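You operate a simulated robot arm through the tools that you are given. There is no shell and no other tool. Be economical: measure what you need, move in short steps, check, and stop when the job is done.

You run a simulated two-armed robot. Do the job below in one go: nothing can be reset, and whatever is moved stays where it is left.

TASK
Pull the orange plug so that the fruit drawer can drain.
Fine: plug on the bar top, drawer shut. Where these are worked on the way, their far stop is far enough and under half their travel is too little: fruit drawer.
Where things are to end (x, y in the base frame): orange plug within 0.06 m of [0.2, 0.27].
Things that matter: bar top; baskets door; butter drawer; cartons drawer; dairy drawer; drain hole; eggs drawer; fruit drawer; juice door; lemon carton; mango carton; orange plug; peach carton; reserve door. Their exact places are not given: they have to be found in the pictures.

The check looks at the end state, three seconds after you hand in, the way a careful person would. Anything else that was tipped, shoved, dropped, spilled or broken makes it a failure.

THE ROBOT
Two 7-joint arms with two-finger grippers on one trunk, hanging from a carriage that runs on a gantry, over the field with the corners [-2.499, 0.843], [-2.499, -0.337], [0.001, -0.337], [0.001, 0.843] (x, y) and turns from -6.126 to 5.882 rad about z. Base frame: it is fixed where the carriage stands at the start and does not move with it; the origin is on the floor, on the carriage's upright axis, x ahead of it, y to its left, z up. Readings come in m, rad, newtons and seconds.
The left shoulder is at the start at [0, 0.236, 1.512], the right one opposite. With the tool pointing down near the work surface each hand reaches from about 0.1 to 0.54 m from the robot's upright axis, wherever it stands, measured 20 degrees to its own side. Places, roughly: bar top [-0.5, 0.4, 1]; baskets door [-2.1, 0.2, 0.5]; butter drawer [-1.7, 0.3, 0.5]; cartons drawer [0, 0.3, 0.7]; dairy drawer [-1.7, 0.3, 0.7]; drain hole [0.8, 0.3, 0.7]; eggs drawer [-1.7, 0.3, 0.2]; fruit drawer [0.6, 0.3, 0.7]; juice door [-0.7, 0.2, 0.4]; reserve door [0, 0.2, 0.4]; soda door [-0.4, 0.2, 0.4]; sorbet drawer [-1.2, 0.3, 0.2]; tubs drawer [-1.2, 0.3, 0.5]. Payload 3.43 kg a hand.
The TCP of each hand is the grasp point between the finger pads, 0.03 m short of the fingertips. In the tool frame z runs along the fingers and y along their closing line. Largest opening 0.104 m; the body of the gripper starts 0.057 m behind the TCP.
Orientation is that of the tool frame in the base frame, as a unit quaternion [x, y, z, w]. With the fingers straight down and closing along the base's y, the tool's x points along the base's -x, its y along +y and its z along -z.

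THE INTERFACE
- The arms move only by the tool move_arm. It takes "left_steps", "right_steps" or both (then of equal length, played together; a hand with none holds still); each is a list of rows, each a list of 3 entries, a list of its own where there are three numbers: the shift along the tool's x, y, z in m, then the turn, a rotation vector about the tool's x, y, z in rad, then the finger opening in m, from 0 to 0.104. In form: [[[x, y, z], [rx, ry, rz], grip], ...]. A call has 1 to 8 rows; each row is the pose to reach, as a shift and turn from the pose commanded when the call began, along the tool's axes at that moment. Rows are played at 5 a second. More than 0.05 m and 0.15 rad between two rows, or a gripper value outside its range, and nothing of the call is played. Where a pose cannot be reached the arm comes as near as it can. A force on the tool above 40 N (or 10 N above the force at the start of the call, whichever is more), or a blocked arm, ends the call early, and 0.2 s more pass. Each finger travels about 0.045 m/s and halts on what it meets, pressing with about 44 N; the grip force reading is that of the motor and also rises with nothing between the fingers. The clock runs only during rows and for 0.2 s after the last one: add rows that repeat a pose to give the fingers time. It gives the time, the measured TCP pose, the force on the tool (base axes), the opening and the grip force at its end, in the units of the frame above (readings bear some noise), with the torque about the TCP (base axes, N m) and any sound that the robot's microphone picked up.
- Cameras (640 x 400 px; columns grow to the right, rows downward): "scene" is now at [0.2373, 0.0426, 1.6266]; the picture's right is [0.75, -0.67, 0.00], its down [-0.62, -0.70, -0.36] and it looks along [0.24, 0.27, -0.93] (base axes); focal length 214 px, centre (320, 200). "left" rides on the left gripper at [0.067, -0.018, -0.09] in its tool frame; the picture's right is [0.25, 0.97, 0.00], its down [-0.73, 0.19, -0.66] and it looks along [-0.64, 0.17, 0.75] (tool axes); focal length 218 px, centre (320, 200). "right" rides on the right gripper at [0.067, 0.018, -0.09] in its tool frame; the picture's right is [-0.25, 0.97, 0.00], its down [-0.73, -0.19, -0.66] and it looks along [-0.64, -0.17, 0.75] (tool axes); focal length 218 px, centre (320, 200).
- capture(camera): a new picture of that camera. It takes no simulated time.
- move_column(by): slides the trunk up (or, below 0, down) by that many m; the arms and the scene camera ride with it, the base frame stays. It gives what a move gives, with no picture.
- base_move(legs): drives the robot by 1 to 6 legs, each [ahead, left, turn to the left] in m, m and rad, along the robot's own axes; the way and the turn of a leg run together, so that a leg with both is an arc; at most 1.5 m and 3.142 rad a leg. The arms and the cameras ride along, it lands a little off, and it stops where it bumps. It keeps to its track: a leg is cut to what the track allows. It gives what a move gives.
- aim_head(pan, tilt): turns the head with the scene camera to pan (to the left, within 1.501 rad either way) and tilt (down, from -0.506 to 1.204), counted from straight ahead of the robot. It gives what a move gives.
- point_at(camera, pixels): for up to 12 pixels [column, row] of the newest picture of that camera ("zoom" is the newest enlarged one), the place [x, y, z] in the base frame of the surface seen there, good to about 0.003 m. It takes no simulated time.
- zoom(camera, box): a new picture of the part [left, top, right, bottom] of that camera's present view, enlarged. It takes no simulated time.
- close_job(): hands the job in; it is judged then, once.

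Go step by step. Measure first, check grasps and placings, and put right what went wrong. The budget is 80 turns and 58 pictures, counting those below and the enlarged ones. Unless the task says otherwise, let go and move clear before handing in, and close with one line.

The tools are called as name(argument=value, ...) on one line, values as JSON. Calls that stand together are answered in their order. move_arm: Moves the arms, as the interface text tells. Its arguments: {"type":"object","properties":{"left_steps":{"type":"array","items":{"type":"array"}},"right_steps":{"type":"array","items":{"type":"array"}}},"required":[]} The other tools are called the same way: move_column (by) slides the trunk up or down; base_move (legs) drives the base; aim_head (pan, tilt) turns the head that bears the scene camera; capture (camera) takes a picture; point_at (camera, pixels) gives the place of the surface under pixels of a picture; zoom (camera, box) takes an enlarged picture of a part of a camera's view; close_job () hands the job in.

At the start:

```text
t: 0.0
left_eef_pos: [0.4447, 0.1721, 1.1675]
left_tcp_rot: [0.0, 1.0, 0.0, 0.0]
left_force: [-0.6, -0.3, -0.1]
left_ft_torque: [-0.02, 0.01, 0.02]
left_width: 0.1039
left_finger_force: 0.0
right_eef_pos: [0.4531, -0.1458, 1.1792]
right_tcp_rot: [-0.001, 1.0, 0.0, 0.0]
right_force: [-0.7, -0.1, 0.6]
right_ft_torque: [0.0, 0.02, -0.01]
right_width: 0.1039
right_finger_force: 0.1
trunk travel left (down, up): [-0.423, 0.217]
robot x, y, heading: [0.0006, 0.0005, -0.003]
head pan, tilt: [0.843, 1.201]
```

scene: 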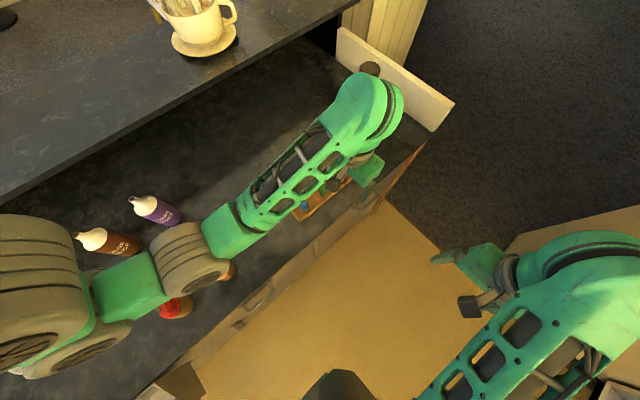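
right: 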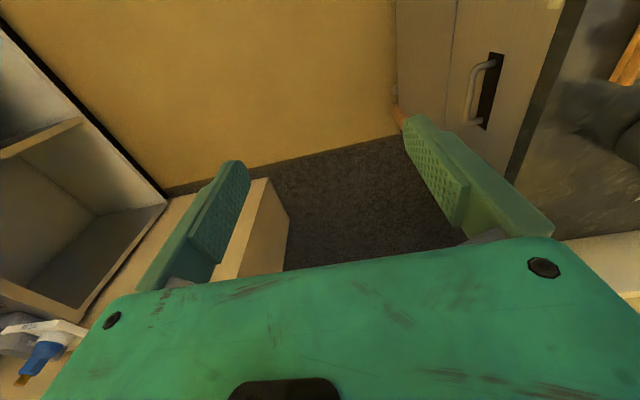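
left: 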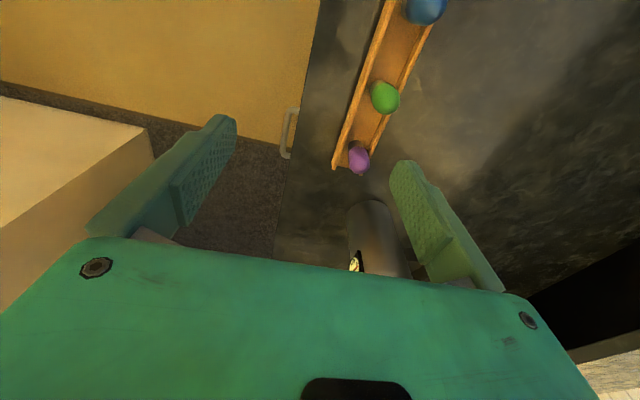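

The first pictures show the bar running along x to the robot's left, with the left arm blocking much of it. I'll look along the bar from other head angles.

aim_head(pan=0.4, tilt=0.9)

capture(camera="scene")

point_at(camera="left", pixels=[[290, 130], [305, 60], [385, 98], [370, 215], [360, 265], [360, 160], [210, 20], [285, 220], [425, 10]])

```text
t: 0.9
left_eef_pos: [0.444, 0.1708, 1.1678]
left_tcp_rot: [0.0, 1.0, 0.0, 0.001]
left_force: [-0.2, -0.9, -0.8]
left_ft_torque: [-0.01, -0.01, -0.01]
left_width: 0.1043
left_finger_force: 0.1
right_eef_pos: [0.4538, -0.1445, 1.1785]
right_tcp_rot: [0.0, 1.0, 0.0, -0.001]
right_force: [-0.1, 0.1, -0.1]
right_ft_torque: [0.0, 0.0, -0.01]
right_width: 0.1038
right_finger_force: 0.0
trunk travel left (down, up): [-0.423, 0.217]
robot x, y, heading: [-0.0012, -0.0, -0.002]
head pan, tilt: [0.4, 0.901]
```

```text
54 pictures are left
```

scene: 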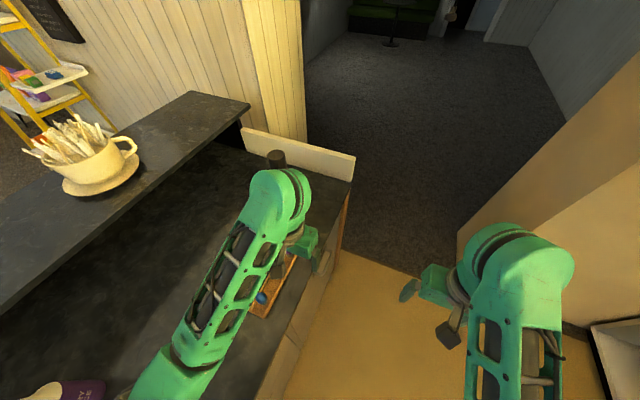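

```text
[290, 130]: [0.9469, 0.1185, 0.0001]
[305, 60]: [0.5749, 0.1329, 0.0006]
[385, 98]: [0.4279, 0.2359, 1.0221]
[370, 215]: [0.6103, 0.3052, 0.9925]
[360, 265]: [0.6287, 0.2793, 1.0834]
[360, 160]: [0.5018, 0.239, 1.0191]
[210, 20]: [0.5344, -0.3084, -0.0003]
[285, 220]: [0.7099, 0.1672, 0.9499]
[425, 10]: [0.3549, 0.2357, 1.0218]
```

The scene shows the bar end near (300,145), the left arm over a rail of balls, and a beige wall or box on the right. I'll measure some of these to see how much space there is.

point_at(camera="scene", pixels=[[300, 150], [350, 170], [276, 155], [325, 240], [300, 330], [280, 390], [200, 120], [600, 220], [520, 220], [90, 180], [220, 170], [615, 340]])

zoom(camera="scene", box=[220, 110, 380, 400])

point_at(camera="right", pixels=[[50, 60], [130, 120], [100, 250], [40, 355], [240, 240], [430, 60], [485, 90], [555, 60], [600, 120], [640, 60]])

```text
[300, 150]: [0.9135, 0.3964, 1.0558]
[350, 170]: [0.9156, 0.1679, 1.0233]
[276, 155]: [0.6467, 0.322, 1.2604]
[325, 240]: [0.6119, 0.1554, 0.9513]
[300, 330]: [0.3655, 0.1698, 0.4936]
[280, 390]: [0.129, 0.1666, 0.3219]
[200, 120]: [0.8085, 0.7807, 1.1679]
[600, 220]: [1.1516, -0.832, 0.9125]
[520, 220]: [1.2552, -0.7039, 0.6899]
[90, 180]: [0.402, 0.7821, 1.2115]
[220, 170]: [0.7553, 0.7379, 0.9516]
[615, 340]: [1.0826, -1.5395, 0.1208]
```

```text
1.38 times, centred on (300, 255) of scene
```

zoom: 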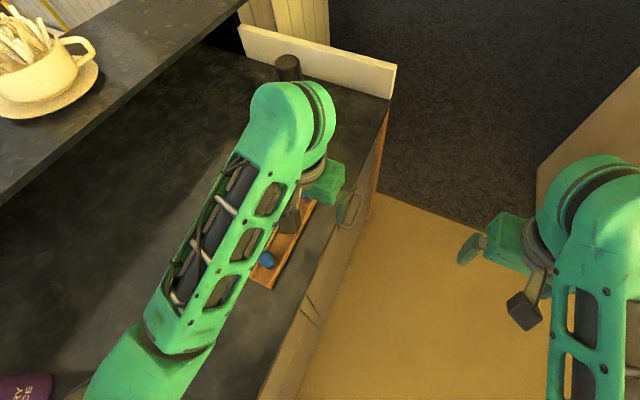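

```text
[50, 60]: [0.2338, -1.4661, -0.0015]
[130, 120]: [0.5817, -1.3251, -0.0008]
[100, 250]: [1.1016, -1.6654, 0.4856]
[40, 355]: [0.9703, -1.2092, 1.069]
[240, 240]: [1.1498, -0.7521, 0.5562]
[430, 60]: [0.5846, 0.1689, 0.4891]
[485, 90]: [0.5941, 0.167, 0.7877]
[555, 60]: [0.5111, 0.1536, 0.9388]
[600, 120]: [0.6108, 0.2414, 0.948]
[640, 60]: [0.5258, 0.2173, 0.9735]
```

The bar top is at z≈0.95 with its fronts at y≈0.168. A vertical handle shows at right-camera (485,90), around x≈0.6, z≈0.79. I'll zoom on it and drive back a little to see the whole front.

zoom(camera="right", box=[390, 0, 640, 160])

base_move(legs=[[-0.5, -0.3, 0]])

aim_head(pan=0.5, tilt=0.7)

capture(camera="scene")

capture(camera="right")

```text
2.50 times, centred on (515, 80) of right
```

zoom: 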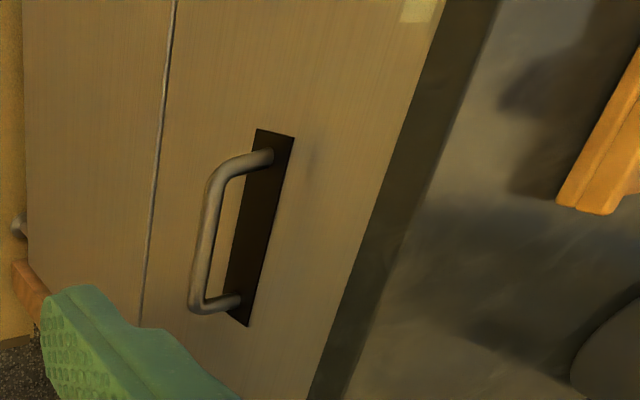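

```text
t: 4.2
left_eef_pos: [-0.0543, -0.1225, 1.1684]
left_tcp_rot: [-0.001, 1.0, 0.0, 0.0]
left_force: [-0.1, 1.0, 0.3]
left_ft_torque: [0.03, 0.0, -0.04]
left_width: 0.1041
left_finger_force: 0.1
right_eef_pos: [-0.0427, -0.4406, 1.1786]
right_tcp_rot: [-0.001, 1.0, 0.001, 0.0]
right_force: [0.4, -0.5, -0.2]
right_ft_torque: [-0.02, -0.03, -0.01]
right_width: 0.104
right_finger_force: 0.1
trunk travel left (down, up): [-0.423, 0.217]
robot x, y, heading: [-0.4968, -0.2967, 0.002]
head pan, tilt: [0.4, 0.901]
```

```text
t: 4.9
left_eef_pos: [-0.0534, -0.1227, 1.1683]
left_tcp_rot: [-0.001, 1.0, 0.0, 0.0]
left_force: [-0.3, -0.3, 0.2]
left_ft_torque: [0.0, -0.04, -0.01]
left_width: 0.104
left_finger_force: 0.1
right_eef_pos: [-0.0433, -0.4407, 1.1784]
right_tcp_rot: [-0.001, 1.0, 0.0, 0.0]
right_force: [0.2, 0.0, -0.3]
right_ft_torque: [0.03, 0.04, -0.02]
right_width: 0.104
right_finger_force: 0.0
trunk travel left (down, up): [-0.423, 0.217]
robot x, y, heading: [-0.5, -0.2965, 0.003]
head pan, tilt: [0.499, 0.7]
```

```text
51 pictures are left
```

scene: 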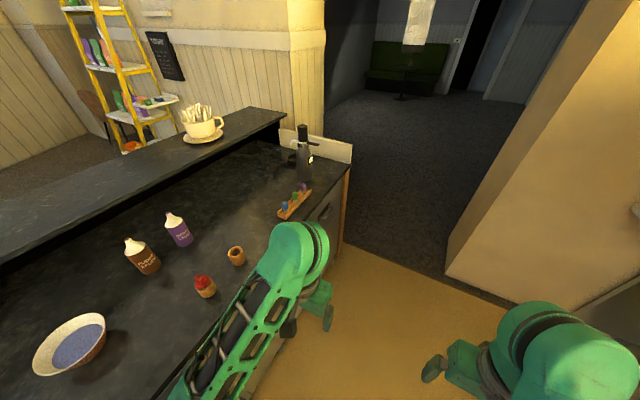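

```text
50 pictures are left
```

right: 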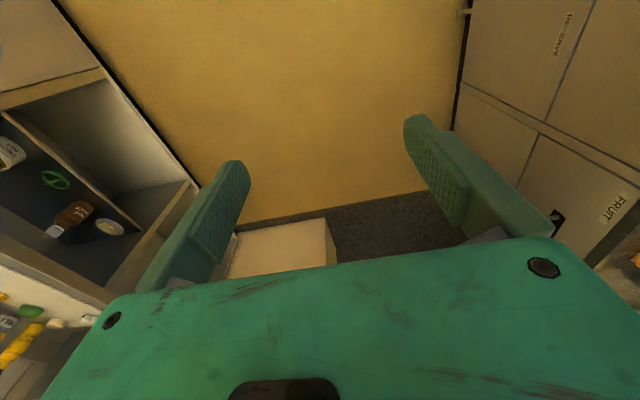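

The right camera shows a FRUIT label at (612,208) with its handle at (557,215), and RESERVE at (562,35). I'll measure the drawer seams and the handle.

point_at(camera="right", pixels=[[612, 208], [556, 214], [534, 140], [520, 185], [560, 40], [590, 20], [632, 185], [470, 90], [464, 12]])

point_at(camera="scene", pixels=[[318, 210], [325, 213], [302, 170], [295, 200], [300, 160], [240, 258], [205, 287], [310, 145], [312, 157]])

zoom(camera="scene", box=[240, 100, 400, 300])

```text
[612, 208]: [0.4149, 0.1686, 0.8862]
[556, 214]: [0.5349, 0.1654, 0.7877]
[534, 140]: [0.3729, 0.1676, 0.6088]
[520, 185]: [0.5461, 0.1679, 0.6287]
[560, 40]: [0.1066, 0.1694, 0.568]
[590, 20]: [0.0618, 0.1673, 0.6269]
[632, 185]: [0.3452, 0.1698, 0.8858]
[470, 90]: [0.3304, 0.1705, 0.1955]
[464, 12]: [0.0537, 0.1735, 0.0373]
```

```text
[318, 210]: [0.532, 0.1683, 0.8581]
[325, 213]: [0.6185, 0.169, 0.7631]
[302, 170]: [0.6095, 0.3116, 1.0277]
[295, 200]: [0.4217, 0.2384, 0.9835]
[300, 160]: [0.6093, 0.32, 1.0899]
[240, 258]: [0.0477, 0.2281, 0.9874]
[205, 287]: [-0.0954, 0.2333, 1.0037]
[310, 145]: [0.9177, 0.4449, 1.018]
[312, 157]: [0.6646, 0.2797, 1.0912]
```

```text
2.00 times, centred on (320, 200) of scene
```

zoom: 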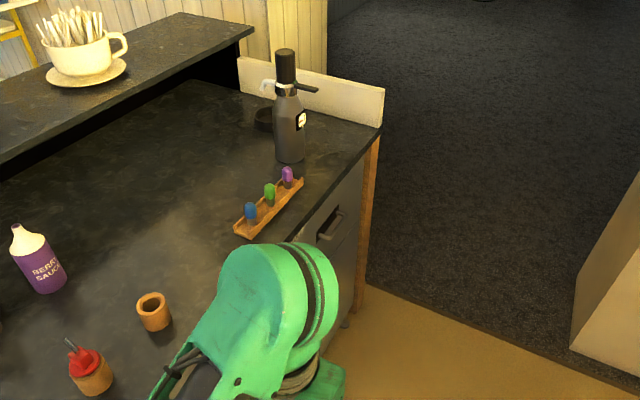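

The drawer front spans about x 0.33–0.85 and z 0.62–0.94, with a horizontal handle near (0.58, ~0.13, 0.79). In this open spot I'll turn the right hand to point along +y and raise the left hand out of the way.

move_arm(right_steps=[[[0, 0, 0], [-0.14, 0, 0], 0.104], [[0, 0, 0], [-0.28, 0, 0], 0.104], [[0, 0, 0], [-0.42, 0, 0], 0.104], [[0, 0, 0], [-0.56, 0, 0], 0.104], [[0, 0, 0], [-0.7, 0, 0], 0.104], [[0, 0, 0], [-0.84, 0, 0], 0.104], [[0, 0, 0], [-0.98, 0, 0], 0.104], [[0, 0, 0], [-1.12, 0, 0], 0.104]], left_steps=[[[0, 0, -0.03], [0, 0, 0], 0.104], [[0, 0, -0.06], [0, 0, 0], 0.104], [[0, 0, -0.09], [0, 0, 0], 0.104], [[0, 0, -0.12], [0, 0, 0], 0.104], [[0, 0, -0.15], [0, 0, 0], 0.104], [[0, 0, -0.18], [0, 0, 0], 0.104], [[0, 0, -0.21], [0, 0, 0], 0.104], [[0, 0, -0.24], [0, 0, 0], 0.104]])

move_arm(right_steps=[[[0, 0, 0], [-0.14, 0, 0], 0.104], [[0, 0, 0], [-0.28, 0, 0], 0.104], [[0, 0, 0], [-0.42, 0, 0], 0.104], [[0, 0, 0], [-0.451, 0, 0], 0.104]])

```text
t: 6.7
left_eef_pos: [0.0341, -0.1333, 1.2887]
left_tcp_rot: [0.0, 1.0, 0.0, 0.0]
left_force: [0.5, -0.1, -0.7]
left_ft_torque: [0.02, 0.04, -0.02]
left_width: 0.1041
left_finger_force: 0.0
left hand out of reach, approached as far as the arm can: row 1, 2, 3, 4, 5, 6, 7, 8
right_eef_pos: [-0.0434, -0.4404, 1.1794]
right_tcp_rot: [-0.001, 0.913, 0.409, 0.0]
right_force: [0.5, -0.2, 0.1]
right_ft_torque: [0.0, 0.01, 0.02]
right_width: 0.104
right_finger_force: 0.1
right hand out of reach, approached as far as the arm can: row 7, 8
trunk travel left (down, up): [-0.423, 0.217]
robot x, y, heading: [-0.4941, -0.2939, -0.002]
head pan, tilt: [0.499, 0.7]
```

```text
t: 7.7
left_eef_pos: [0.0326, -0.1319, 1.2888]
left_tcp_rot: [-0.001, 1.0, 0.0, 0.0]
left_force: [-0.8, -0.1, -0.2]
left_ft_torque: [0.03, 0.02, -0.01]
left_width: 0.1038
left_finger_force: 0.2
right_eef_pos: [-0.042, -0.4414, 1.1783]
right_tcp_rot: [0.0, 0.913, 0.408, 0.0]
right_force: [0.1, 0.3, -0.2]
right_ft_torque: [0.02, -0.02, -0.01]
right_width: 0.1038
right_finger_force: 0.0
right hand out of reach, approached as far as the arm can: row 1, 2, 3, 4
trunk travel left (down, up): [-0.423, 0.217]
robot x, y, heading: [-0.4997, -0.2959, 0.002]
head pan, tilt: [0.499, 0.7]
```

The right hand stops at about 0.84 rad of tilt this way. Facing the bar suits the right arm better, so I'll undo the tilt and turn the robot left by 90° at the rear of its field.

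move_arm(right_steps=[[[0, 0, 0], [0.14, 0, 0], 0.104], [[0, 0, 0], [0.28, 0, 0], 0.104], [[0, 0, 0], [0.42, 0, 0], 0.104], [[0, 0, 0], [0.56, 0, 0], 0.104], [[0, 0, 0], [0.7, 0, 0], 0.104], [[0, 0, 0], [0.84, 0, 0], 0.104]])

base_move(legs=[[0, -0.04, 0], [0, 0, 1.571]])

aim_head(pan=-0.8, tilt=0.6)

capture(camera="scene")

```text
t: 9.1
left_eef_pos: [0.0342, -0.1322, 1.2876]
left_tcp_rot: [-0.001, 1.0, 0.0, 0.0]
left_force: [0.1, -0.1, 0.5]
left_ft_torque: [-0.02, -0.02, 0.02]
left_width: 0.1042
left_finger_force: 0.1
right_eef_pos: [-0.0425, -0.4406, 1.1792]
right_tcp_rot: [-0.002, 1.0, -0.001, 0.0]
right_force: [0.2, -0.7, -0.7]
right_ft_torque: [0.04, 0.01, 0.02]
right_width: 0.104
right_finger_force: 0.1
trunk travel left (down, up): [-0.423, 0.217]
robot x, y, heading: [-0.4942, -0.2953, 0.001]
head pan, tilt: [0.499, 0.7]
```

```text
t: 13.8
left_eef_pos: [-0.6563, 0.1983, 1.2884]
left_tcp_rot: [-0.705, 0.709, 0.001, 0.0]
left_force: [0.5, -0.6, -0.3]
left_ft_torque: [-0.03, 0.01, -0.01]
left_width: 0.1038
left_finger_force: 0.1
right_eef_pos: [-0.3496, 0.1195, 1.1792]
right_tcp_rot: [-0.705, 0.709, 0.001, 0.0]
right_force: [0.4, -0.2, 0.0]
right_ft_torque: [-0.02, 0.0, -0.04]
right_width: 0.104
right_finger_force: 0.1
trunk travel left (down, up): [-0.423, 0.217]
robot x, y, heading: [-0.496, -0.3353, 1.565]
head pan, tilt: [0.499, 0.7]
```

```text
t: 15.3
left_eef_pos: [-0.6568, 0.1965, 1.2885]
left_tcp_rot: [-0.706, 0.709, 0.0, 0.0]
left_force: [-0.1, -0.5, -0.3]
left_ft_torque: [0.0, 0.01, 0.02]
left_width: 0.1042
left_finger_force: 0.1
right_eef_pos: [-0.3482, 0.1196, 1.1786]
right_tcp_rot: [-0.706, 0.709, 0.0, 0.0]
right_force: [-0.2, -0.4, -0.5]
right_ft_torque: [0.01, -0.01, 0.0]
right_width: 0.1039
right_finger_force: 0.0
trunk travel left (down, up): [-0.423, 0.217]
robot x, y, heading: [-0.4976, -0.3344, 1.566]
head pan, tilt: [-0.799, 0.6]
```

```text
48 pictures are left
```

scene: 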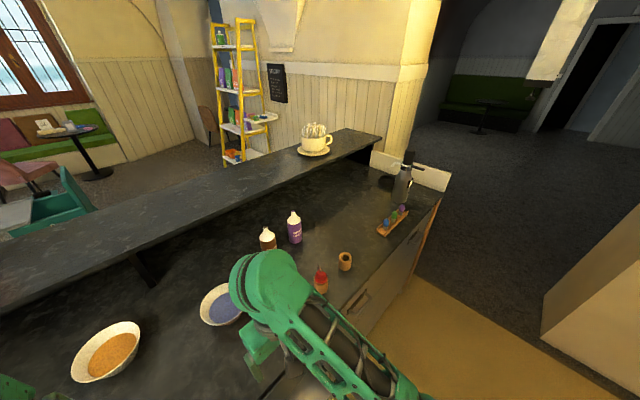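

The robot now faces the bar. I'll drive along +x to x≈0 and look at the FRUIT handle from there.

base_move(legs=[[0, -0.495, 0]])

aim_head(pan=-0.8, tilt=0.85)

capture(camera="scene")

capture(camera="right")

```text
t: 18.2
left_eef_pos: [-0.1665, 0.1983, 1.289]
left_tcp_rot: [-0.707, 0.708, 0.001, 0.0]
left_force: [0.9, -0.1, 0.1]
left_ft_torque: [0.01, 0.01, 0.01]
left_width: 0.104
left_finger_force: 0.1
right_eef_pos: [0.1406, 0.1206, 1.1786]
right_tcp_rot: [-0.706, 0.708, -0.001, 0.0]
right_force: [-0.5, -0.2, 0.3]
right_ft_torque: [0.02, 0.01, 0.0]
right_width: 0.104
right_finger_force: 0.1
trunk travel left (down, up): [-0.423, 0.217]
robot x, y, heading: [-0.0077, -0.3348, 1.573]
head pan, tilt: [-0.799, 0.6]
```

```text
t: 19.0
left_eef_pos: [-0.1662, 0.1972, 1.288]
left_tcp_rot: [-0.706, 0.708, 0.0, 0.0]
left_force: [-0.3, 1.0, -0.1]
left_ft_torque: [-0.04, -0.02, 0.0]
left_width: 0.1042
left_finger_force: 0.0
right_eef_pos: [0.1397, 0.1204, 1.1785]
right_tcp_rot: [-0.706, 0.708, 0.0, 0.0]
right_force: [-0.6, -0.2, -0.4]
right_ft_torque: [-0.01, 0.03, 0.02]
right_width: 0.104
right_finger_force: 0.1
trunk travel left (down, up): [-0.423, 0.217]
robot x, y, heading: [-0.0044, -0.3347, 1.574]
head pan, tilt: [-0.799, 0.85]
```

```text
47 pictures are left
```

scene: 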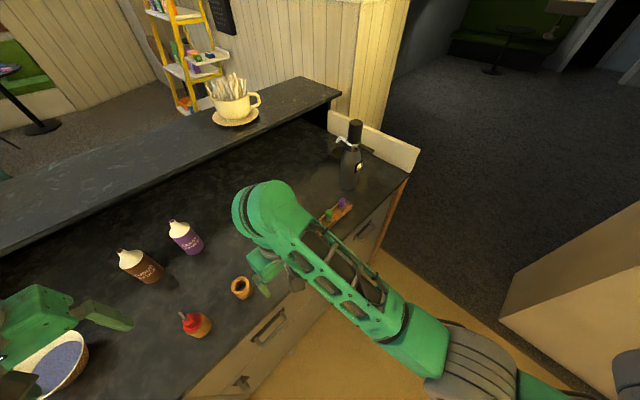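

```text
46 pictures are left
```

right: 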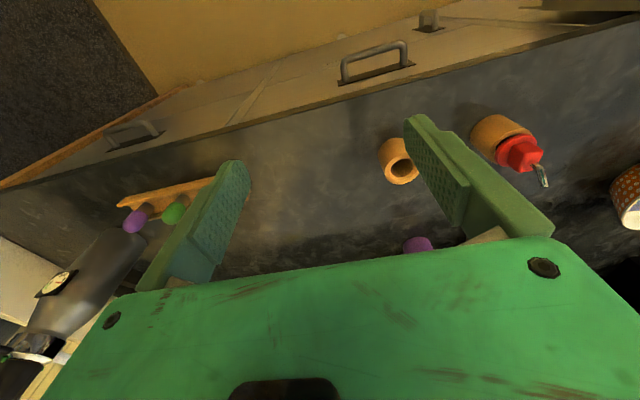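

In the right camera the fruit handle is at about (133,133) and the cartons handle at (375,62). I'll measure the bars and the fronts behind them.

zoom(camera="right", box=[80, 90, 200, 165])

point_at(camera="right", pixels=[[375, 48], [342, 72], [406, 52], [130, 127], [108, 135], [152, 125], [243, 95], [10, 185], [165, 150]])

```text
5.33 times, centred on (140, 128) of right
```

zoom: 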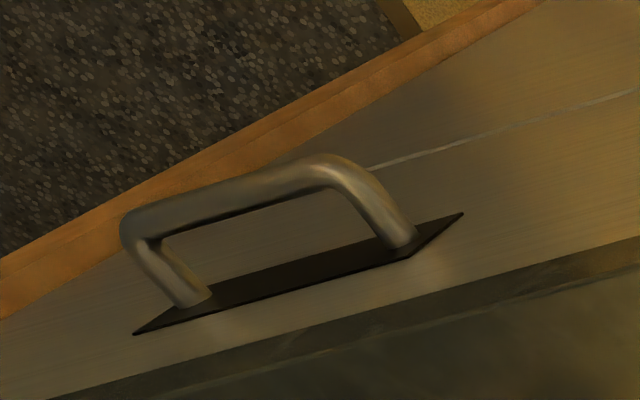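

```text
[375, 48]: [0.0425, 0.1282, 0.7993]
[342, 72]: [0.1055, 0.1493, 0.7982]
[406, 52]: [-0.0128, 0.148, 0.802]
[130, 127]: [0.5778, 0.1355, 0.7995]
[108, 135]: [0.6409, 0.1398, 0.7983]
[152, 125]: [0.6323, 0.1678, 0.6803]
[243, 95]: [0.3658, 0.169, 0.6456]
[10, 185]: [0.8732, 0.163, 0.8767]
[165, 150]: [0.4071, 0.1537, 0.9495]
```

The fruit handle bar runs x 0.53–0.645 at y≈0.13, z≈0.797, with a gap of about 3 cm behind it. I'll roll the right hand 90° and pull the left hand back off the bar.

move_arm(right_steps=[[[0.02, 0, 0], [0, 0, 0.14], 0.104], [[0.04, 0, 0], [0, 0, 0.28], 0.104], [[0.06, 0, 0], [0, 0, 0.42], 0.104], [[0.08, 0, 0], [0, 0, 0.56], 0.104], [[0.1, 0, 0], [0, 0, 0.7], 0.104], [[0.12, 0, 0], [0, 0, 0.84], 0.104], [[0.12, 0, 0], [0, 0, 0.98], 0.104], [[0.12, 0, 0], [0, 0, 1.12], 0.104]], left_steps=[[[0.03, 0, 0], [0, 0, 0], 0.104], [[0.06, 0, 0], [0, 0, 0], 0.104], [[0.09, 0, 0], [0, 0, 0], 0.104], [[0.12, 0, 0], [0, 0, 0], 0.104], [[0.15, 0, 0], [0, 0, 0], 0.104], [[0.18, 0, 0], [0, 0, 0], 0.104], [[0.21, 0, 0], [0, 0, 0], 0.104], [[0.24, 0, 0], [0, 0, 0], 0.104]])

move_arm(right_steps=[[[0, 0, 0], [0, 0, 0.14], 0.104], [[0, 0, 0], [0, 0, 0.28], 0.104], [[0, 0, 0], [0, 0, 0.42], 0.104], [[0, 0, 0], [0, 0, 0.451], 0.104]])

```text
t: 20.8
left_eef_pos: [-0.1776, -0.0288, 1.1505]
left_tcp_rot: [-0.707, 0.707, 0.001, 0.001]
left_force: [0.1, -1.6, -3.2]
left_ft_torque: [0.15, -0.03, 0.01]
left_width: 0.1038
left_finger_force: 0.1
left hand out of reach, approached as far as the arm can: row 1, 2, 3, 4, 5, 6, 7, 8
right_eef_pos: [0.211, 0.0021, 1.1473]
right_tcp_rot: [-0.228, 0.974, 0.002, -0.001]
right_force: [1.0, -1.0, -0.5]
right_ft_torque: [0.1, -0.01, -0.02]
right_width: 0.1039
right_finger_force: 0.0
right hand out of reach, approached as far as the arm can: row 1, 2, 3, 4, 5, 6, 7, 8
trunk travel left (down, up): [-0.423, 0.217]
robot x, y, heading: [-0.006, -0.3342, 1.571]
head pan, tilt: [-0.799, 0.85]
```

```text
t: 21.8
left_eef_pos: [-0.1778, -0.0282, 1.1515]
left_tcp_rot: [-0.706, 0.708, 0.0, 0.002]
left_force: [0.8, -0.1, -0.6]
left_ft_torque: [0.0, 0.0, -0.04]
left_width: 0.1039
left_finger_force: 0.1
right_eef_pos: [0.351, -0.0352, 1.1455]
right_tcp_rot: [-0.01, 1.0, 0.0, -0.001]
right_force: [-0.3, 1.0, 0.1]
right_ft_torque: [0.02, -0.01, -0.02]
right_width: 0.104
right_finger_force: 0.0
right hand out of reach, approached as far as the arm can: row 1, 2, 3, 4
trunk travel left (down, up): [-0.423, 0.217]
robot x, y, heading: [-0.0029, -0.3306, 1.57]
head pan, tilt: [-0.799, 0.85]
```

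The right hand is now in front of the bar at (0.35, -0.035), pointing down and closing along y. I'll lower the trunk to about handle height.

move_column(by=-0.25)

move_arm(right_steps=[[[0, 0, 0], [-0.14, 0, 0], 0.104], [[0, 0, 0], [-0.28, 0, 0], 0.104], [[0, 0, 0], [-0.42, 0, 0], 0.104], [[0, 0, 0], [-0.56, 0, 0], 0.104], [[0, 0, 0], [-0.7, 0, 0], 0.104], [[0, 0, 0], [-0.84, 0, 0], 0.104], [[0, 0, 0], [-0.98, 0, 0], 0.104], [[0, 0, 0], [-1.12, 0, 0], 0.104]])

capture(camera="scene")

```text
t: 24.3
left_eef_pos: [-0.1766, -0.0266, 0.9016]
left_tcp_rot: [-0.707, 0.707, 0.001, 0.002]
left_force: [0.2, 0.0, 0.3]
left_ft_torque: [0.01, 0.0, 0.0]
left_width: 0.104
left_finger_force: 0.0
right_eef_pos: [0.3509, -0.0339, 0.8967]
right_tcp_rot: [-0.012, 1.0, 0.001, -0.001]
right_force: [1.1, -0.1, -0.2]
right_ft_torque: [0.03, -0.01, 0.0]
right_width: 0.1037
right_finger_force: 0.1
trunk travel left (down, up): [-0.173, 0.467]
robot x, y, heading: [-0.0056, -0.3363, 1.571]
head pan, tilt: [-0.799, 0.85]
```

```text
t: 26.1
left_eef_pos: [-0.1779, -0.0283, 0.9017]
left_tcp_rot: [-0.706, 0.708, 0.001, 0.001]
left_force: [-0.4, 0.2, 0.1]
left_ft_torque: [0.0, 0.02, 0.01]
left_width: 0.104
left_finger_force: 0.0
right_eef_pos: [0.4238, -0.085, 0.9862]
right_tcp_rot: [-0.013, 0.919, 0.393, -0.012]
right_force: [0.2, 0.4, -0.6]
right_ft_torque: [0.01, -0.01, -0.01]
right_width: 0.1042
right_finger_force: 0.0
right hand out of reach, approached as far as the arm can: row 3, 4, 5, 6, 7, 8
trunk travel left (down, up): [-0.173, 0.467]
robot x, y, heading: [-0.0069, -0.3316, 1.568]
head pan, tilt: [-0.799, 0.85]
```

```text
44 pictures are left
```

scene: 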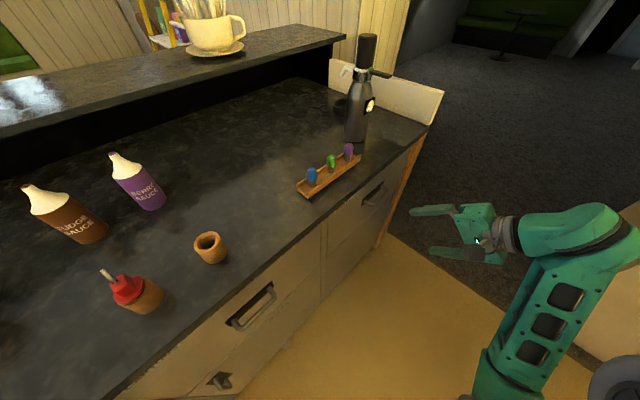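

The right hand tilts about 0.81 rad here. I'll move it toward a pre-grasp in front of the fruit handle and keep tilting on the way.

move_arm(right_steps=[[[-0.027, -0.007, 0.033], [-0.1, 0, 0], 0.104], [[-0.054, -0.013, 0.066], [-0.2, 0, 0], 0.104], [[-0.082, -0.02, 0.098], [-0.3, 0, 0], 0.104], [[-0.109, -0.027, 0.131], [-0.4, 0, 0], 0.104], [[-0.136, -0.033, 0.164], [-0.5, 0, 0], 0.104], [[-0.163, -0.04, 0.197], [-0.6, 0, 0], 0.104], [[-0.163, -0.04, 0.197], [-0.7, 0, 0], 0.104]])

capture(camera="scene")

capture(camera="right")

```text
t: 27.7
left_eef_pos: [-0.1781, -0.0271, 0.9012]
left_tcp_rot: [-0.707, 0.708, 0.001, 0.001]
left_force: [0.8, 0.0, -0.2]
left_ft_torque: [0.01, 0.01, -0.01]
left_width: 0.1042
left_finger_force: 0.1
right_eef_pos: [0.4693, -0.0652, 1.0176]
right_tcp_rot: [-0.013, 0.907, 0.421, -0.018]
right_force: [0.2, -0.7, -0.8]
right_ft_torque: [-0.05, 0.0, -0.01]
right_width: 0.104
right_finger_force: 0.0
right hand out of reach, approached as far as the arm can: row 1, 2, 3, 4, 5, 6, 7
trunk travel left (down, up): [-0.173, 0.467]
robot x, y, heading: [-0.0044, -0.3351, 1.568]
head pan, tilt: [-0.799, 0.85]
```

```text
43 pictures are left
```

scene: 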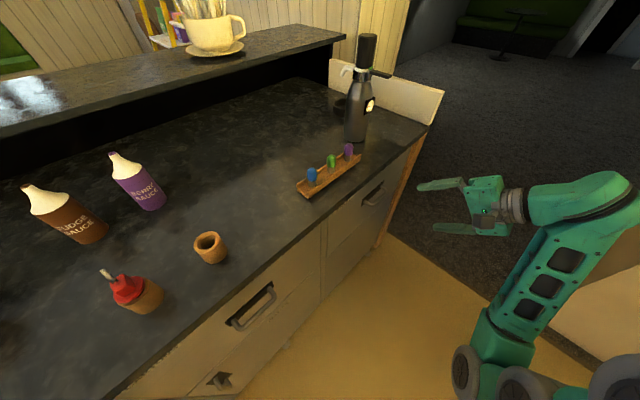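

```text
42 pictures are left
```

right: 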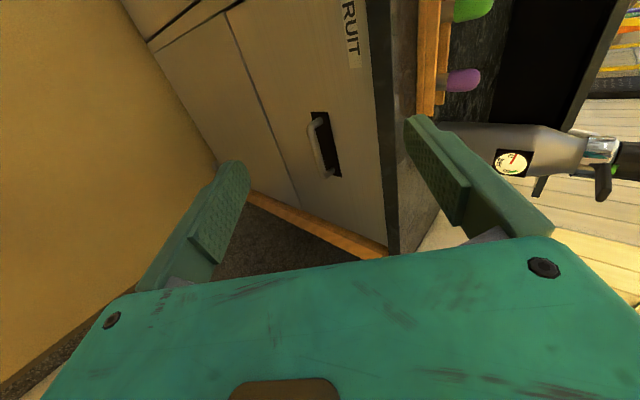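

The hand's tilt is limited to about 0.85 rad, which is enough: with a narrow opening a tilted grasp fits behind the bar. I'll measure the bar at (316,145), then lower the trunk by another 0.12.

point_at(camera="right", pixels=[[315, 135], [319, 150], [323, 168], [311, 124], [327, 178], [335, 150], [345, 150]])

zoom(camera="right", box=[280, 90, 376, 150])

move_column(by=-0.12)

move_arm(right_steps=[[[0, 0, 0], [0.05, 0, 0], 0.07], [[-0.03, 0, 0], [0.08, 0, 0], 0.05], [[-0.06, 0, 0], [0.08, 0, 0], 0.04], [[-0.09, 0, 0], [0.08, 0, 0], 0.04]])

```text
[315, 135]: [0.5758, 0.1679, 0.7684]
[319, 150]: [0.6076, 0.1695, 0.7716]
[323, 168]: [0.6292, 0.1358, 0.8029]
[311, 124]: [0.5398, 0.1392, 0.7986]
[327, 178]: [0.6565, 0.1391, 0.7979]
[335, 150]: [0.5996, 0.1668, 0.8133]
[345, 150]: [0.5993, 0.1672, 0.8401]
```

```text
6.67 times, centred on (328, 120) of right
```

zoom: 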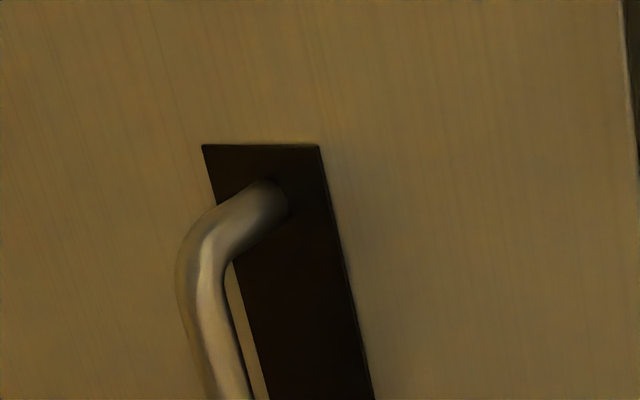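

```text
t: 29.2
left_eef_pos: [-0.1785, -0.027, 0.7812]
left_tcp_rot: [-0.707, 0.708, 0.0, 0.002]
left_force: [-0.2, -0.1, -0.7]
left_ft_torque: [-0.02, -0.01, 0.0]
left_width: 0.1039
left_finger_force: 0.0
right_eef_pos: [0.4696, -0.0647, 0.8981]
right_tcp_rot: [-0.013, 0.907, 0.42, -0.018]
right_force: [0.2, -0.4, -0.1]
right_ft_torque: [-0.02, 0.02, -0.03]
right_width: 0.104
right_finger_force: 0.1
trunk travel left (down, up): [-0.053, 0.587]
robot x, y, heading: [-0.0068, -0.3345, 1.567]
head pan, tilt: [-0.799, 0.85]
```

```text
t: 30.2
left_eef_pos: [-0.177, -0.0286, 0.7818]
left_tcp_rot: [-0.706, 0.708, 0.001, 0.002]
left_force: [0.0, 0.4, -0.3]
left_ft_torque: [0.01, 0.01, 0.01]
left_width: 0.1038
left_finger_force: 0.1
right_eef_pos: [0.5624, -0.0608, 0.897]
right_tcp_rot: [-0.012, 0.923, 0.384, -0.016]
right_force: [0.4, 0.0, 0.4]
right_ft_torque: [0.02, 0.0, 0.02]
right_width: 0.0403
right_finger_force: 0.0
trunk travel left (down, up): [-0.053, 0.587]
robot x, y, heading: [-0.0104, -0.3312, 1.567]
head pan, tilt: [-0.799, 0.85]
```

The bar is centred near (0.598, 0.133, 0.797) and the hand's tilt is 0.79 rad with a 0.04 opening. I'll go to a pre-grasp about 6 cm short of the bar along the fingers.

move_arm(right_steps=[[[-0.008, 0.017, 0.035], [0, 0, 0], 0.04], [[-0.016, 0.033, 0.07], [0, 0, 0], 0.04], [[-0.025, 0.05, 0.105], [0, 0, 0], 0.04], [[-0.033, 0.066, 0.14], [0, 0, 0], 0.04], [[-0.033, 0.066, 0.14], [0, 0, 0], 0.04]])

capture(camera="right")

```text
t: 31.4
left_eef_pos: [-0.176, -0.0268, 0.7821]
left_tcp_rot: [-0.706, 0.708, 0.001, 0.003]
left_force: [-0.8, -1.0, 0.8]
left_ft_torque: [-0.03, 0.02, 0.01]
left_width: 0.1043
left_finger_force: 0.1
right_eef_pos: [0.5967, 0.013, 0.8803]
right_tcp_rot: [-0.024, 0.924, 0.381, -0.019]
right_force: [0.2, 0.0, 0.1]
right_ft_torque: [-0.01, 0.01, 0.03]
right_width: 0.04
right_finger_force: 0.0
right hand out of reach, approached as far as the arm can: row 2, 3, 4, 5
trunk travel left (down, up): [-0.053, 0.587]
robot x, y, heading: [-0.0083, -0.3326, 1.566]
head pan, tilt: [-0.799, 0.85]
```

```text
40 pictures are left
```

right: 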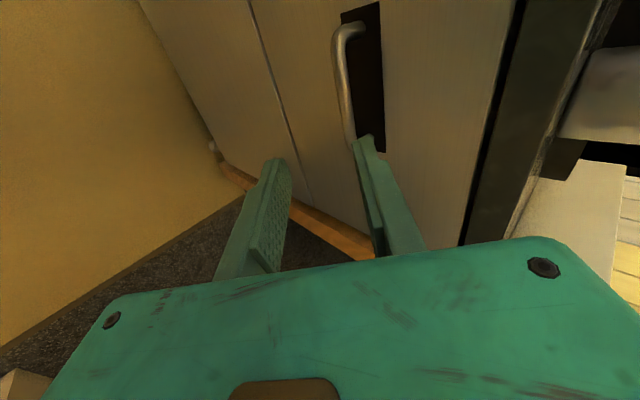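

The arm stops at its reach limit with y≈0.013. I'll lower the trunk 0.05 and drive 0.08 ahead, which puts the hand on the approach line.

move_column(by=-0.05)

base_move(legs=[[0.08, 0, 0]])

capture(camera="right")

```text
t: 32.4
left_eef_pos: [-0.1773, -0.027, 0.7312]
left_tcp_rot: [-0.706, 0.708, 0.001, 0.002]
left_force: [-0.4, 1.1, 0.1]
left_ft_torque: [0.01, 0.03, -0.03]
left_width: 0.1037
left_finger_force: 0.2
right_eef_pos: [0.5944, 0.0137, 0.8288]
right_tcp_rot: [-0.024, 0.924, 0.381, -0.021]
right_force: [0.2, -0.2, -0.2]
right_ft_torque: [-0.02, 0.01, 0.03]
right_width: 0.0402
right_finger_force: 0.0
trunk travel left (down, up): [-0.003, 0.637]
robot x, y, heading: [-0.0051, -0.3316, 1.571]
head pan, tilt: [-0.799, 0.85]
```

```text
t: 33.4
left_eef_pos: [-0.1776, 0.0526, 0.732]
left_tcp_rot: [-0.707, 0.707, 0.001, 0.0]
left_force: [-0.4, 0.2, 0.0]
left_ft_torque: [-0.01, -0.05, 0.03]
left_width: 0.1041
left_finger_force: 0.0
right_eef_pos: [0.5958, 0.0914, 0.8295]
right_tcp_rot: [-0.024, 0.924, 0.382, -0.022]
right_force: [-0.1, -0.1, 0.9]
right_ft_torque: [-0.01, 0.02, -0.02]
right_width: 0.0398
right_finger_force: 0.1
trunk travel left (down, up): [-0.003, 0.637]
robot x, y, heading: [-0.0047, -0.2527, 1.57]
head pan, tilt: [-0.799, 0.85]
```

```text
39 pictures are left
```

right: 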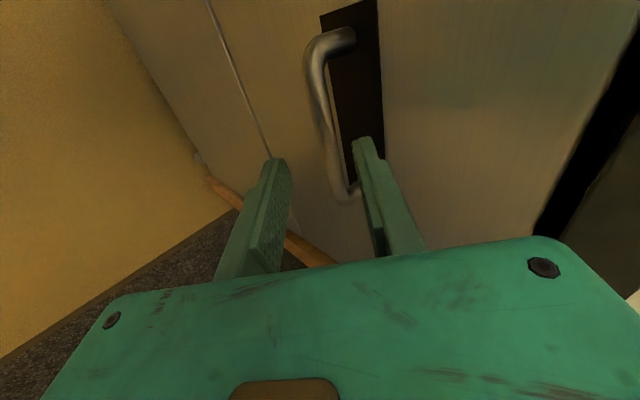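

The handle bar sits between the fingers at (325,110). I'll check its position before advancing.

point_at(camera="right", pixels=[[323, 110], [332, 150], [316, 80], [336, 170], [365, 60]])

```text
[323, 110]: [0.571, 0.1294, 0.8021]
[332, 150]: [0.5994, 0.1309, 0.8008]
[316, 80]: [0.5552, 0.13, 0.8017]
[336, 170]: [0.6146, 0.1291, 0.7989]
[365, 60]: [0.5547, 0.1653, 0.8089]
```

The bar centre is at about y 0.133, z 0.796, some 0.053 ahead of the TCP. I'll advance 0.043 and close on it.

move_arm(right_steps=[[[0, 0.003, 0.011], [0, 0, 0], 0.036], [[0, 0.003, 0.022], [0, 0, 0], 0.035], [[0, 0.003, 0.033], [0, 0, 0], 0.035], [[0, 0.003, 0.043], [0, 0, 0], 0.035], [[0, 0.003, 0.043], [0, 0, 0], 0.0], [[0, 0.003, 0.043], [0, 0, 0], 0.0], [[0, 0.003, 0.043], [0, 0, 0], 0.0]])

capture(camera="right")

```text
t: 35.0
left_eef_pos: [-0.1777, 0.0525, 0.7318]
left_tcp_rot: [-0.706, 0.708, 0.001, 0.001]
left_force: [-0.4, 0.1, 0.3]
left_ft_torque: [0.0, -0.01, -0.02]
left_width: 0.104
left_finger_force: 0.1
right_eef_pos: [0.5946, 0.0909, 0.8291]
right_tcp_rot: [-0.024, 0.924, 0.381, -0.02]
right_force: [1.1, -0.2, 0.1]
right_ft_torque: [0.01, 0.02, 0.01]
right_width: 0.0
right_finger_force: 32.1
right hand out of reach, approached as far as the arm can: row 1, 2, 3, 4, 5, 6, 7
trunk travel left (down, up): [-0.003, 0.637]
robot x, y, heading: [-0.01, -0.2534, 1.566]
head pan, tilt: [-0.799, 0.85]
```

```text
38 pictures are left
```

right: 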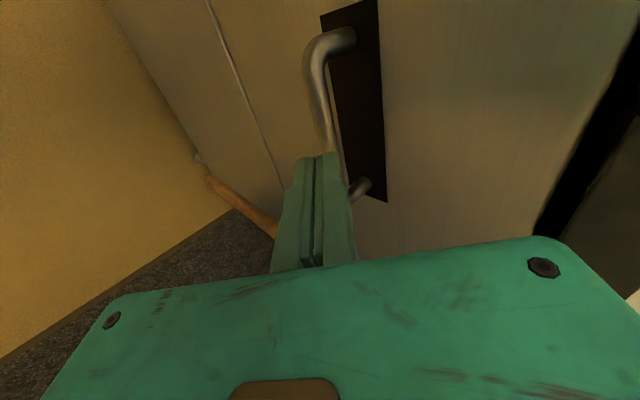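

The arm is at a joint limit, and the fingers closed on nothing short of the bar. I'll reopen, reduce the tilt to about 0.6 rad and try the approach again without closing.

move_arm(right_steps=[[[0, 0, 0], [0, 0, 0], 0.032], [[0, 0.008, 0.002], [0.09, 0, 0], 0.032], [[0, 0.0155, 0.004], [0.185, 0, 0], 0.032], [[0, 0.0135, 0.015], [0.185, 0, 0], 0.032], [[0, 0.0115, 0.025], [0.185, 0, 0], 0.032], [[0, 0.0095, 0.035], [0.185, 0, 0], 0.032], [[0, 0.008, 0.043], [0.185, 0, 0], 0.032]])

capture(camera="right")

```text
t: 36.6
left_eef_pos: [-0.1765, 0.0523, 0.7318]
left_tcp_rot: [-0.706, 0.708, 0.001, 0.001]
left_force: [-1.2, -0.1, -0.1]
left_ft_torque: [0.0, 0.01, 0.01]
left_width: 0.1037
left_finger_force: 0.1
right_eef_pos: [0.5911, 0.1268, 0.8049]
right_tcp_rot: [-0.027, 0.955, 0.294, -0.019]
right_force: [0.2, 0.3, -0.8]
right_ft_torque: [0.0, -0.02, -0.04]
right_width: 0.0318
right_finger_force: 0.1
right hand out of reach, approached as far as the arm can: row 3
trunk travel left (down, up): [-0.003, 0.637]
robot x, y, heading: [-0.0056, -0.2504, 1.568]
head pan, tilt: [-0.799, 0.85]
```

```text
37 pictures are left
```

right: 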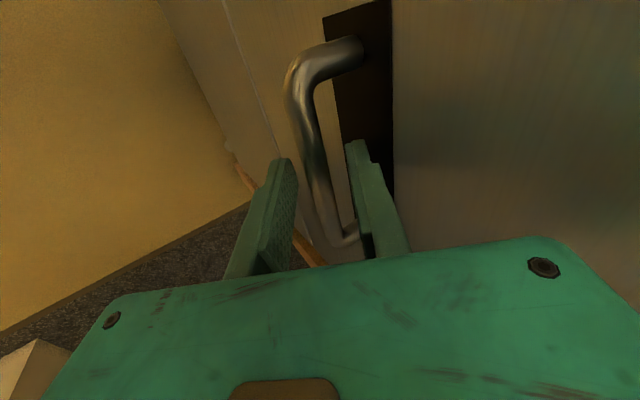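

The hand reached its target, and the bar lies between the fingers at (315,170). I'll close the fingers.

move_arm(right_steps=[[[0, 0, 0], [0, 0, 0], 0.0], [[0, 0, 0], [0, 0, 0], 0.0], [[0, 0, 0], [0, 0, 0], 0.0], [[0, 0, 0], [0, 0, 0], 0.0]])

```text
t: 37.6
left_eef_pos: [-0.1771, 0.0523, 0.7316]
left_tcp_rot: [-0.706, 0.708, 0.002, 0.002]
left_force: [0.0, -0.5, 0.1]
left_ft_torque: [0.01, 0.01, 0.01]
left_width: 0.1041
left_finger_force: 0.2
right_eef_pos: [0.592, 0.1261, 0.8034]
right_tcp_rot: [-0.026, 0.955, 0.294, -0.02]
right_force: [1.8, -0.9, -4.9]
right_ft_torque: [-0.04, 0.3, -1.06]
right_width: 0.0141
right_finger_force: 45.1
trunk travel left (down, up): [-0.003, 0.637]
robot x, y, heading: [-0.0064, -0.2554, 1.567]
head pan, tilt: [-0.799, 0.85]
```

The bar is gripped at 0.014 m with 45 N. I'll pull by driving back.

base_move(legs=[[-0.08, 0, 0]])

```text
t: 38.7
left_eef_pos: [-0.1768, -0.0273, 0.7304]
left_tcp_rot: [-0.707, 0.707, 0.001, 0.002]
left_force: [0.7, -0.3, 0.1]
left_ft_torque: [0.02, 0.02, 0.0]
left_width: 0.104
left_finger_force: 0.0
right_eef_pos: [0.5916, 0.0467, 0.8037]
right_tcp_rot: [-0.026, 0.955, 0.294, -0.019]
right_force: [4.0, 0.2, -8.8]
right_ft_torque: [0.1, 0.2, -0.97]
right_width: 0.0142
right_finger_force: 44.4
trunk travel left (down, up): [-0.003, 0.637]
robot x, y, heading: [-0.0042, -0.3338, 1.569]
head pan, tilt: [-0.799, 0.85]
```

The drawer followed by 0.08. I'll go on pulling with the arm, straight along -y.

move_arm(right_steps=[[[0.0018, -0.0248, -0.0168], [0, 0, 0], 0.0], [[0.0036, -0.0496, -0.0336], [0, 0, 0], 0.0], [[0.0054, -0.0744, -0.0504], [0, 0, 0], 0.0], [[0.0072, -0.0992, -0.0672], [0, 0, 0], 0.0], [[0.009, -0.124, -0.084], [0, 0, 0], 0.0]])

aim_head(pan=-0.9, tilt=1.0)

capture(camera="scene")

```text
t: 39.9
left_eef_pos: [-0.1784, -0.0287, 0.7319]
left_tcp_rot: [-0.707, 0.708, 0.002, 0.001]
left_force: [-0.3, -0.3, 0.4]
left_ft_torque: [0.03, -0.04, -0.01]
left_width: 0.1041
left_finger_force: 0.1
right_eef_pos: [0.5914, -0.1021, 0.8038]
right_tcp_rot: [-0.027, 0.955, 0.295, -0.02]
right_force: [-9.2, -3.2, 12.7]
right_ft_torque: [0.05, 0.51, -1.04]
right_width: 0.014
right_finger_force: 45.2
trunk travel left (down, up): [-0.003, 0.637]
robot x, y, heading: [-0.0052, -0.3397, 1.57]
head pan, tilt: [-0.799, 0.85]
```

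```text
t: 40.6
left_eef_pos: [-0.1792, -0.0276, 0.7325]
left_tcp_rot: [-0.707, 0.708, 0.002, 0.003]
left_force: [0.8, 0.3, -0.7]
left_ft_torque: [0.01, -0.04, -0.01]
left_width: 0.1037
left_finger_force: 0.2
right_eef_pos: [0.5917, -0.0994, 0.8047]
right_tcp_rot: [-0.027, 0.955, 0.294, -0.02]
right_force: [-10.8, 0.6, 18.3]
right_ft_torque: [0.09, 0.11, -1.17]
right_width: 0.0142
right_finger_force: 45.5
trunk travel left (down, up): [-0.003, 0.637]
robot x, y, heading: [-0.0072, -0.3319, 1.57]
head pan, tilt: [-0.901, 1.0]
```

```text
36 pictures are left
```

scene: 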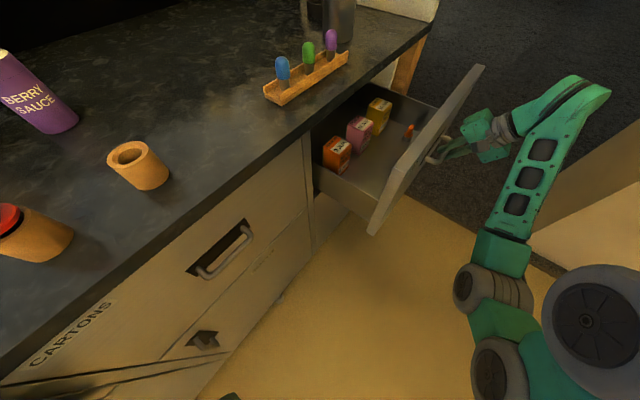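

The drawer is open about 0.23 m, with the cartons inside and the orange plug near (408,130). I'll zoom and measure.

zoom(camera="scene", box=[310, 70, 470, 170])

point_at(camera="scene", pixels=[[409, 127], [407, 135], [405, 142], [400, 150], [338, 150], [360, 130], [380, 112], [430, 130], [380, 185], [470, 75], [335, 165], [375, 220]])

```text
4.00 times, centred on (390, 120) of scene
```

zoom: 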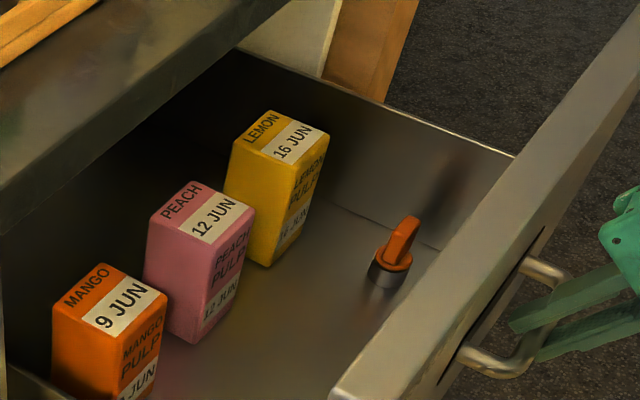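

```text
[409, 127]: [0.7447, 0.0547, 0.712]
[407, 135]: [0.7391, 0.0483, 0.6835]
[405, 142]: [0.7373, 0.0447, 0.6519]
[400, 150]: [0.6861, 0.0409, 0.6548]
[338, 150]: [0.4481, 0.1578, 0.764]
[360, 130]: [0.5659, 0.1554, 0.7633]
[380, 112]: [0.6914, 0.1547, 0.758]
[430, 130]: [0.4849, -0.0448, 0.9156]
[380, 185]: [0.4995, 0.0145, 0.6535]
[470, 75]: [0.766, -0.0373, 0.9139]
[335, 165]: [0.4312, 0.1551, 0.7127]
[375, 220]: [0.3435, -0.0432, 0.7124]
```

The plug's tab is at about (0.745, 0.055), top z≈0.72, and the cartons stand well behind it. I'll pull the drawer further toward its stop, checking the force.

move_arm(right_steps=[[[0.0018, -0.0248, -0.0168], [0, 0, 0], 0.0], [[0.0036, -0.0496, -0.0336], [0, 0, 0], 0.0], [[0.0054, -0.0744, -0.0504], [0, 0, 0], 0.0], [[0.0072, -0.0992, -0.0672], [0, 0, 0], 0.0]])

capture(camera="scene")

```text
t: 41.5
left_eef_pos: [-0.1785, -0.0277, 0.7313]
left_tcp_rot: [-0.706, 0.708, 0.001, 0.002]
left_force: [0.1, -1.0, 0.0]
left_ft_torque: [-0.01, 0.0, -0.01]
left_width: 0.1041
left_finger_force: 0.0
right_eef_pos: [0.5915, -0.1974, 0.8037]
right_tcp_rot: [-0.026, 0.954, 0.299, -0.013]
right_force: [-3.1, -1.4, 5.8]
right_ft_torque: [-0.02, 0.49, -0.99]
right_width: 0.0143
right_finger_force: 44.7
right hand out of reach, approached as far as the arm can: row 3, 4
trunk travel left (down, up): [-0.003, 0.637]
robot x, y, heading: [-0.0081, -0.3341, 1.569]
head pan, tilt: [-0.901, 1.0]
stopped in row 4 (right hand): the force on the tool passed its limit at 44 N (the readings are from after the stop); the commanded pose is now the measured one
```

```text
34 pictures are left
```

scene: 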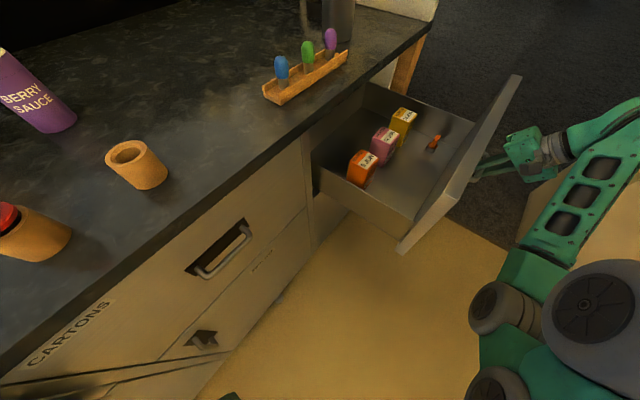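

The drawer is open 0.32 m and appears to be at its stop. I'll release the handle and back off along the fingers.

move_arm(right_steps=[[[0, 0, 0], [0, 0, 0], 0.03], [[0, 0, 0], [0, 0, 0], 0.03], [[0, 0, -0.03], [0, 0, 0], 0.03], [[0, 0, -0.06], [0, 0, 0], 0.03], [[0, 0, -0.09], [0, 0, 0], 0.04], [[0, 0, -0.12], [0, 0, 0], 0.05]])

point_at(camera="scene", pixels=[[435, 138], [432, 145], [360, 165], [383, 142], [402, 118], [480, 130]])

zoom(camera="scene", box=[400, 110, 480, 160])

```text
t: 42.9
left_eef_pos: [-0.1783, -0.0269, 0.7317]
left_tcp_rot: [-0.706, 0.708, 0.001, 0.001]
left_force: [-0.9, 0.7, -0.2]
left_ft_torque: [0.0, -0.01, 0.03]
left_width: 0.1039
left_finger_force: 0.1
right_eef_pos: [0.5929, -0.1955, 0.8039]
right_tcp_rot: [-0.028, 0.954, 0.297, -0.014]
right_force: [0.8, -1.7, 0.1]
right_ft_torque: [-0.03, 0.02, -0.02]
right_width: 0.0493
right_finger_force: 0.1
right hand out of reach, approached as far as the arm can: row 3, 4, 5, 6
trunk travel left (down, up): [-0.003, 0.637]
robot x, y, heading: [-0.0064, -0.3322, 1.57]
head pan, tilt: [-0.901, 1.0]
```

```text
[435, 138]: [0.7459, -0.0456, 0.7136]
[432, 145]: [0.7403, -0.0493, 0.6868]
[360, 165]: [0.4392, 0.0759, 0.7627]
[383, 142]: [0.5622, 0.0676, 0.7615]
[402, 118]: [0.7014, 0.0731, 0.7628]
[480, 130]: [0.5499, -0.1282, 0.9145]
```

```text
8.00 times, centred on (440, 135) of scene
```

zoom: 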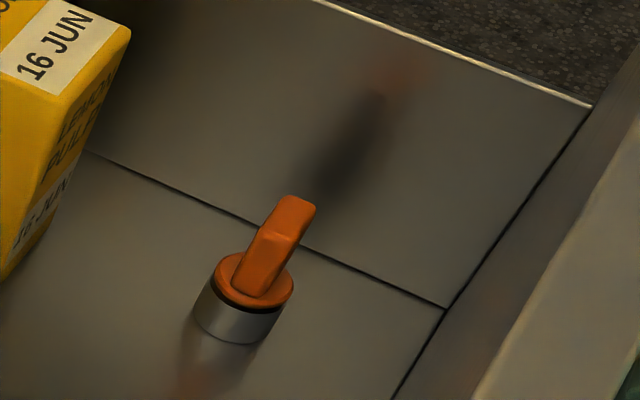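

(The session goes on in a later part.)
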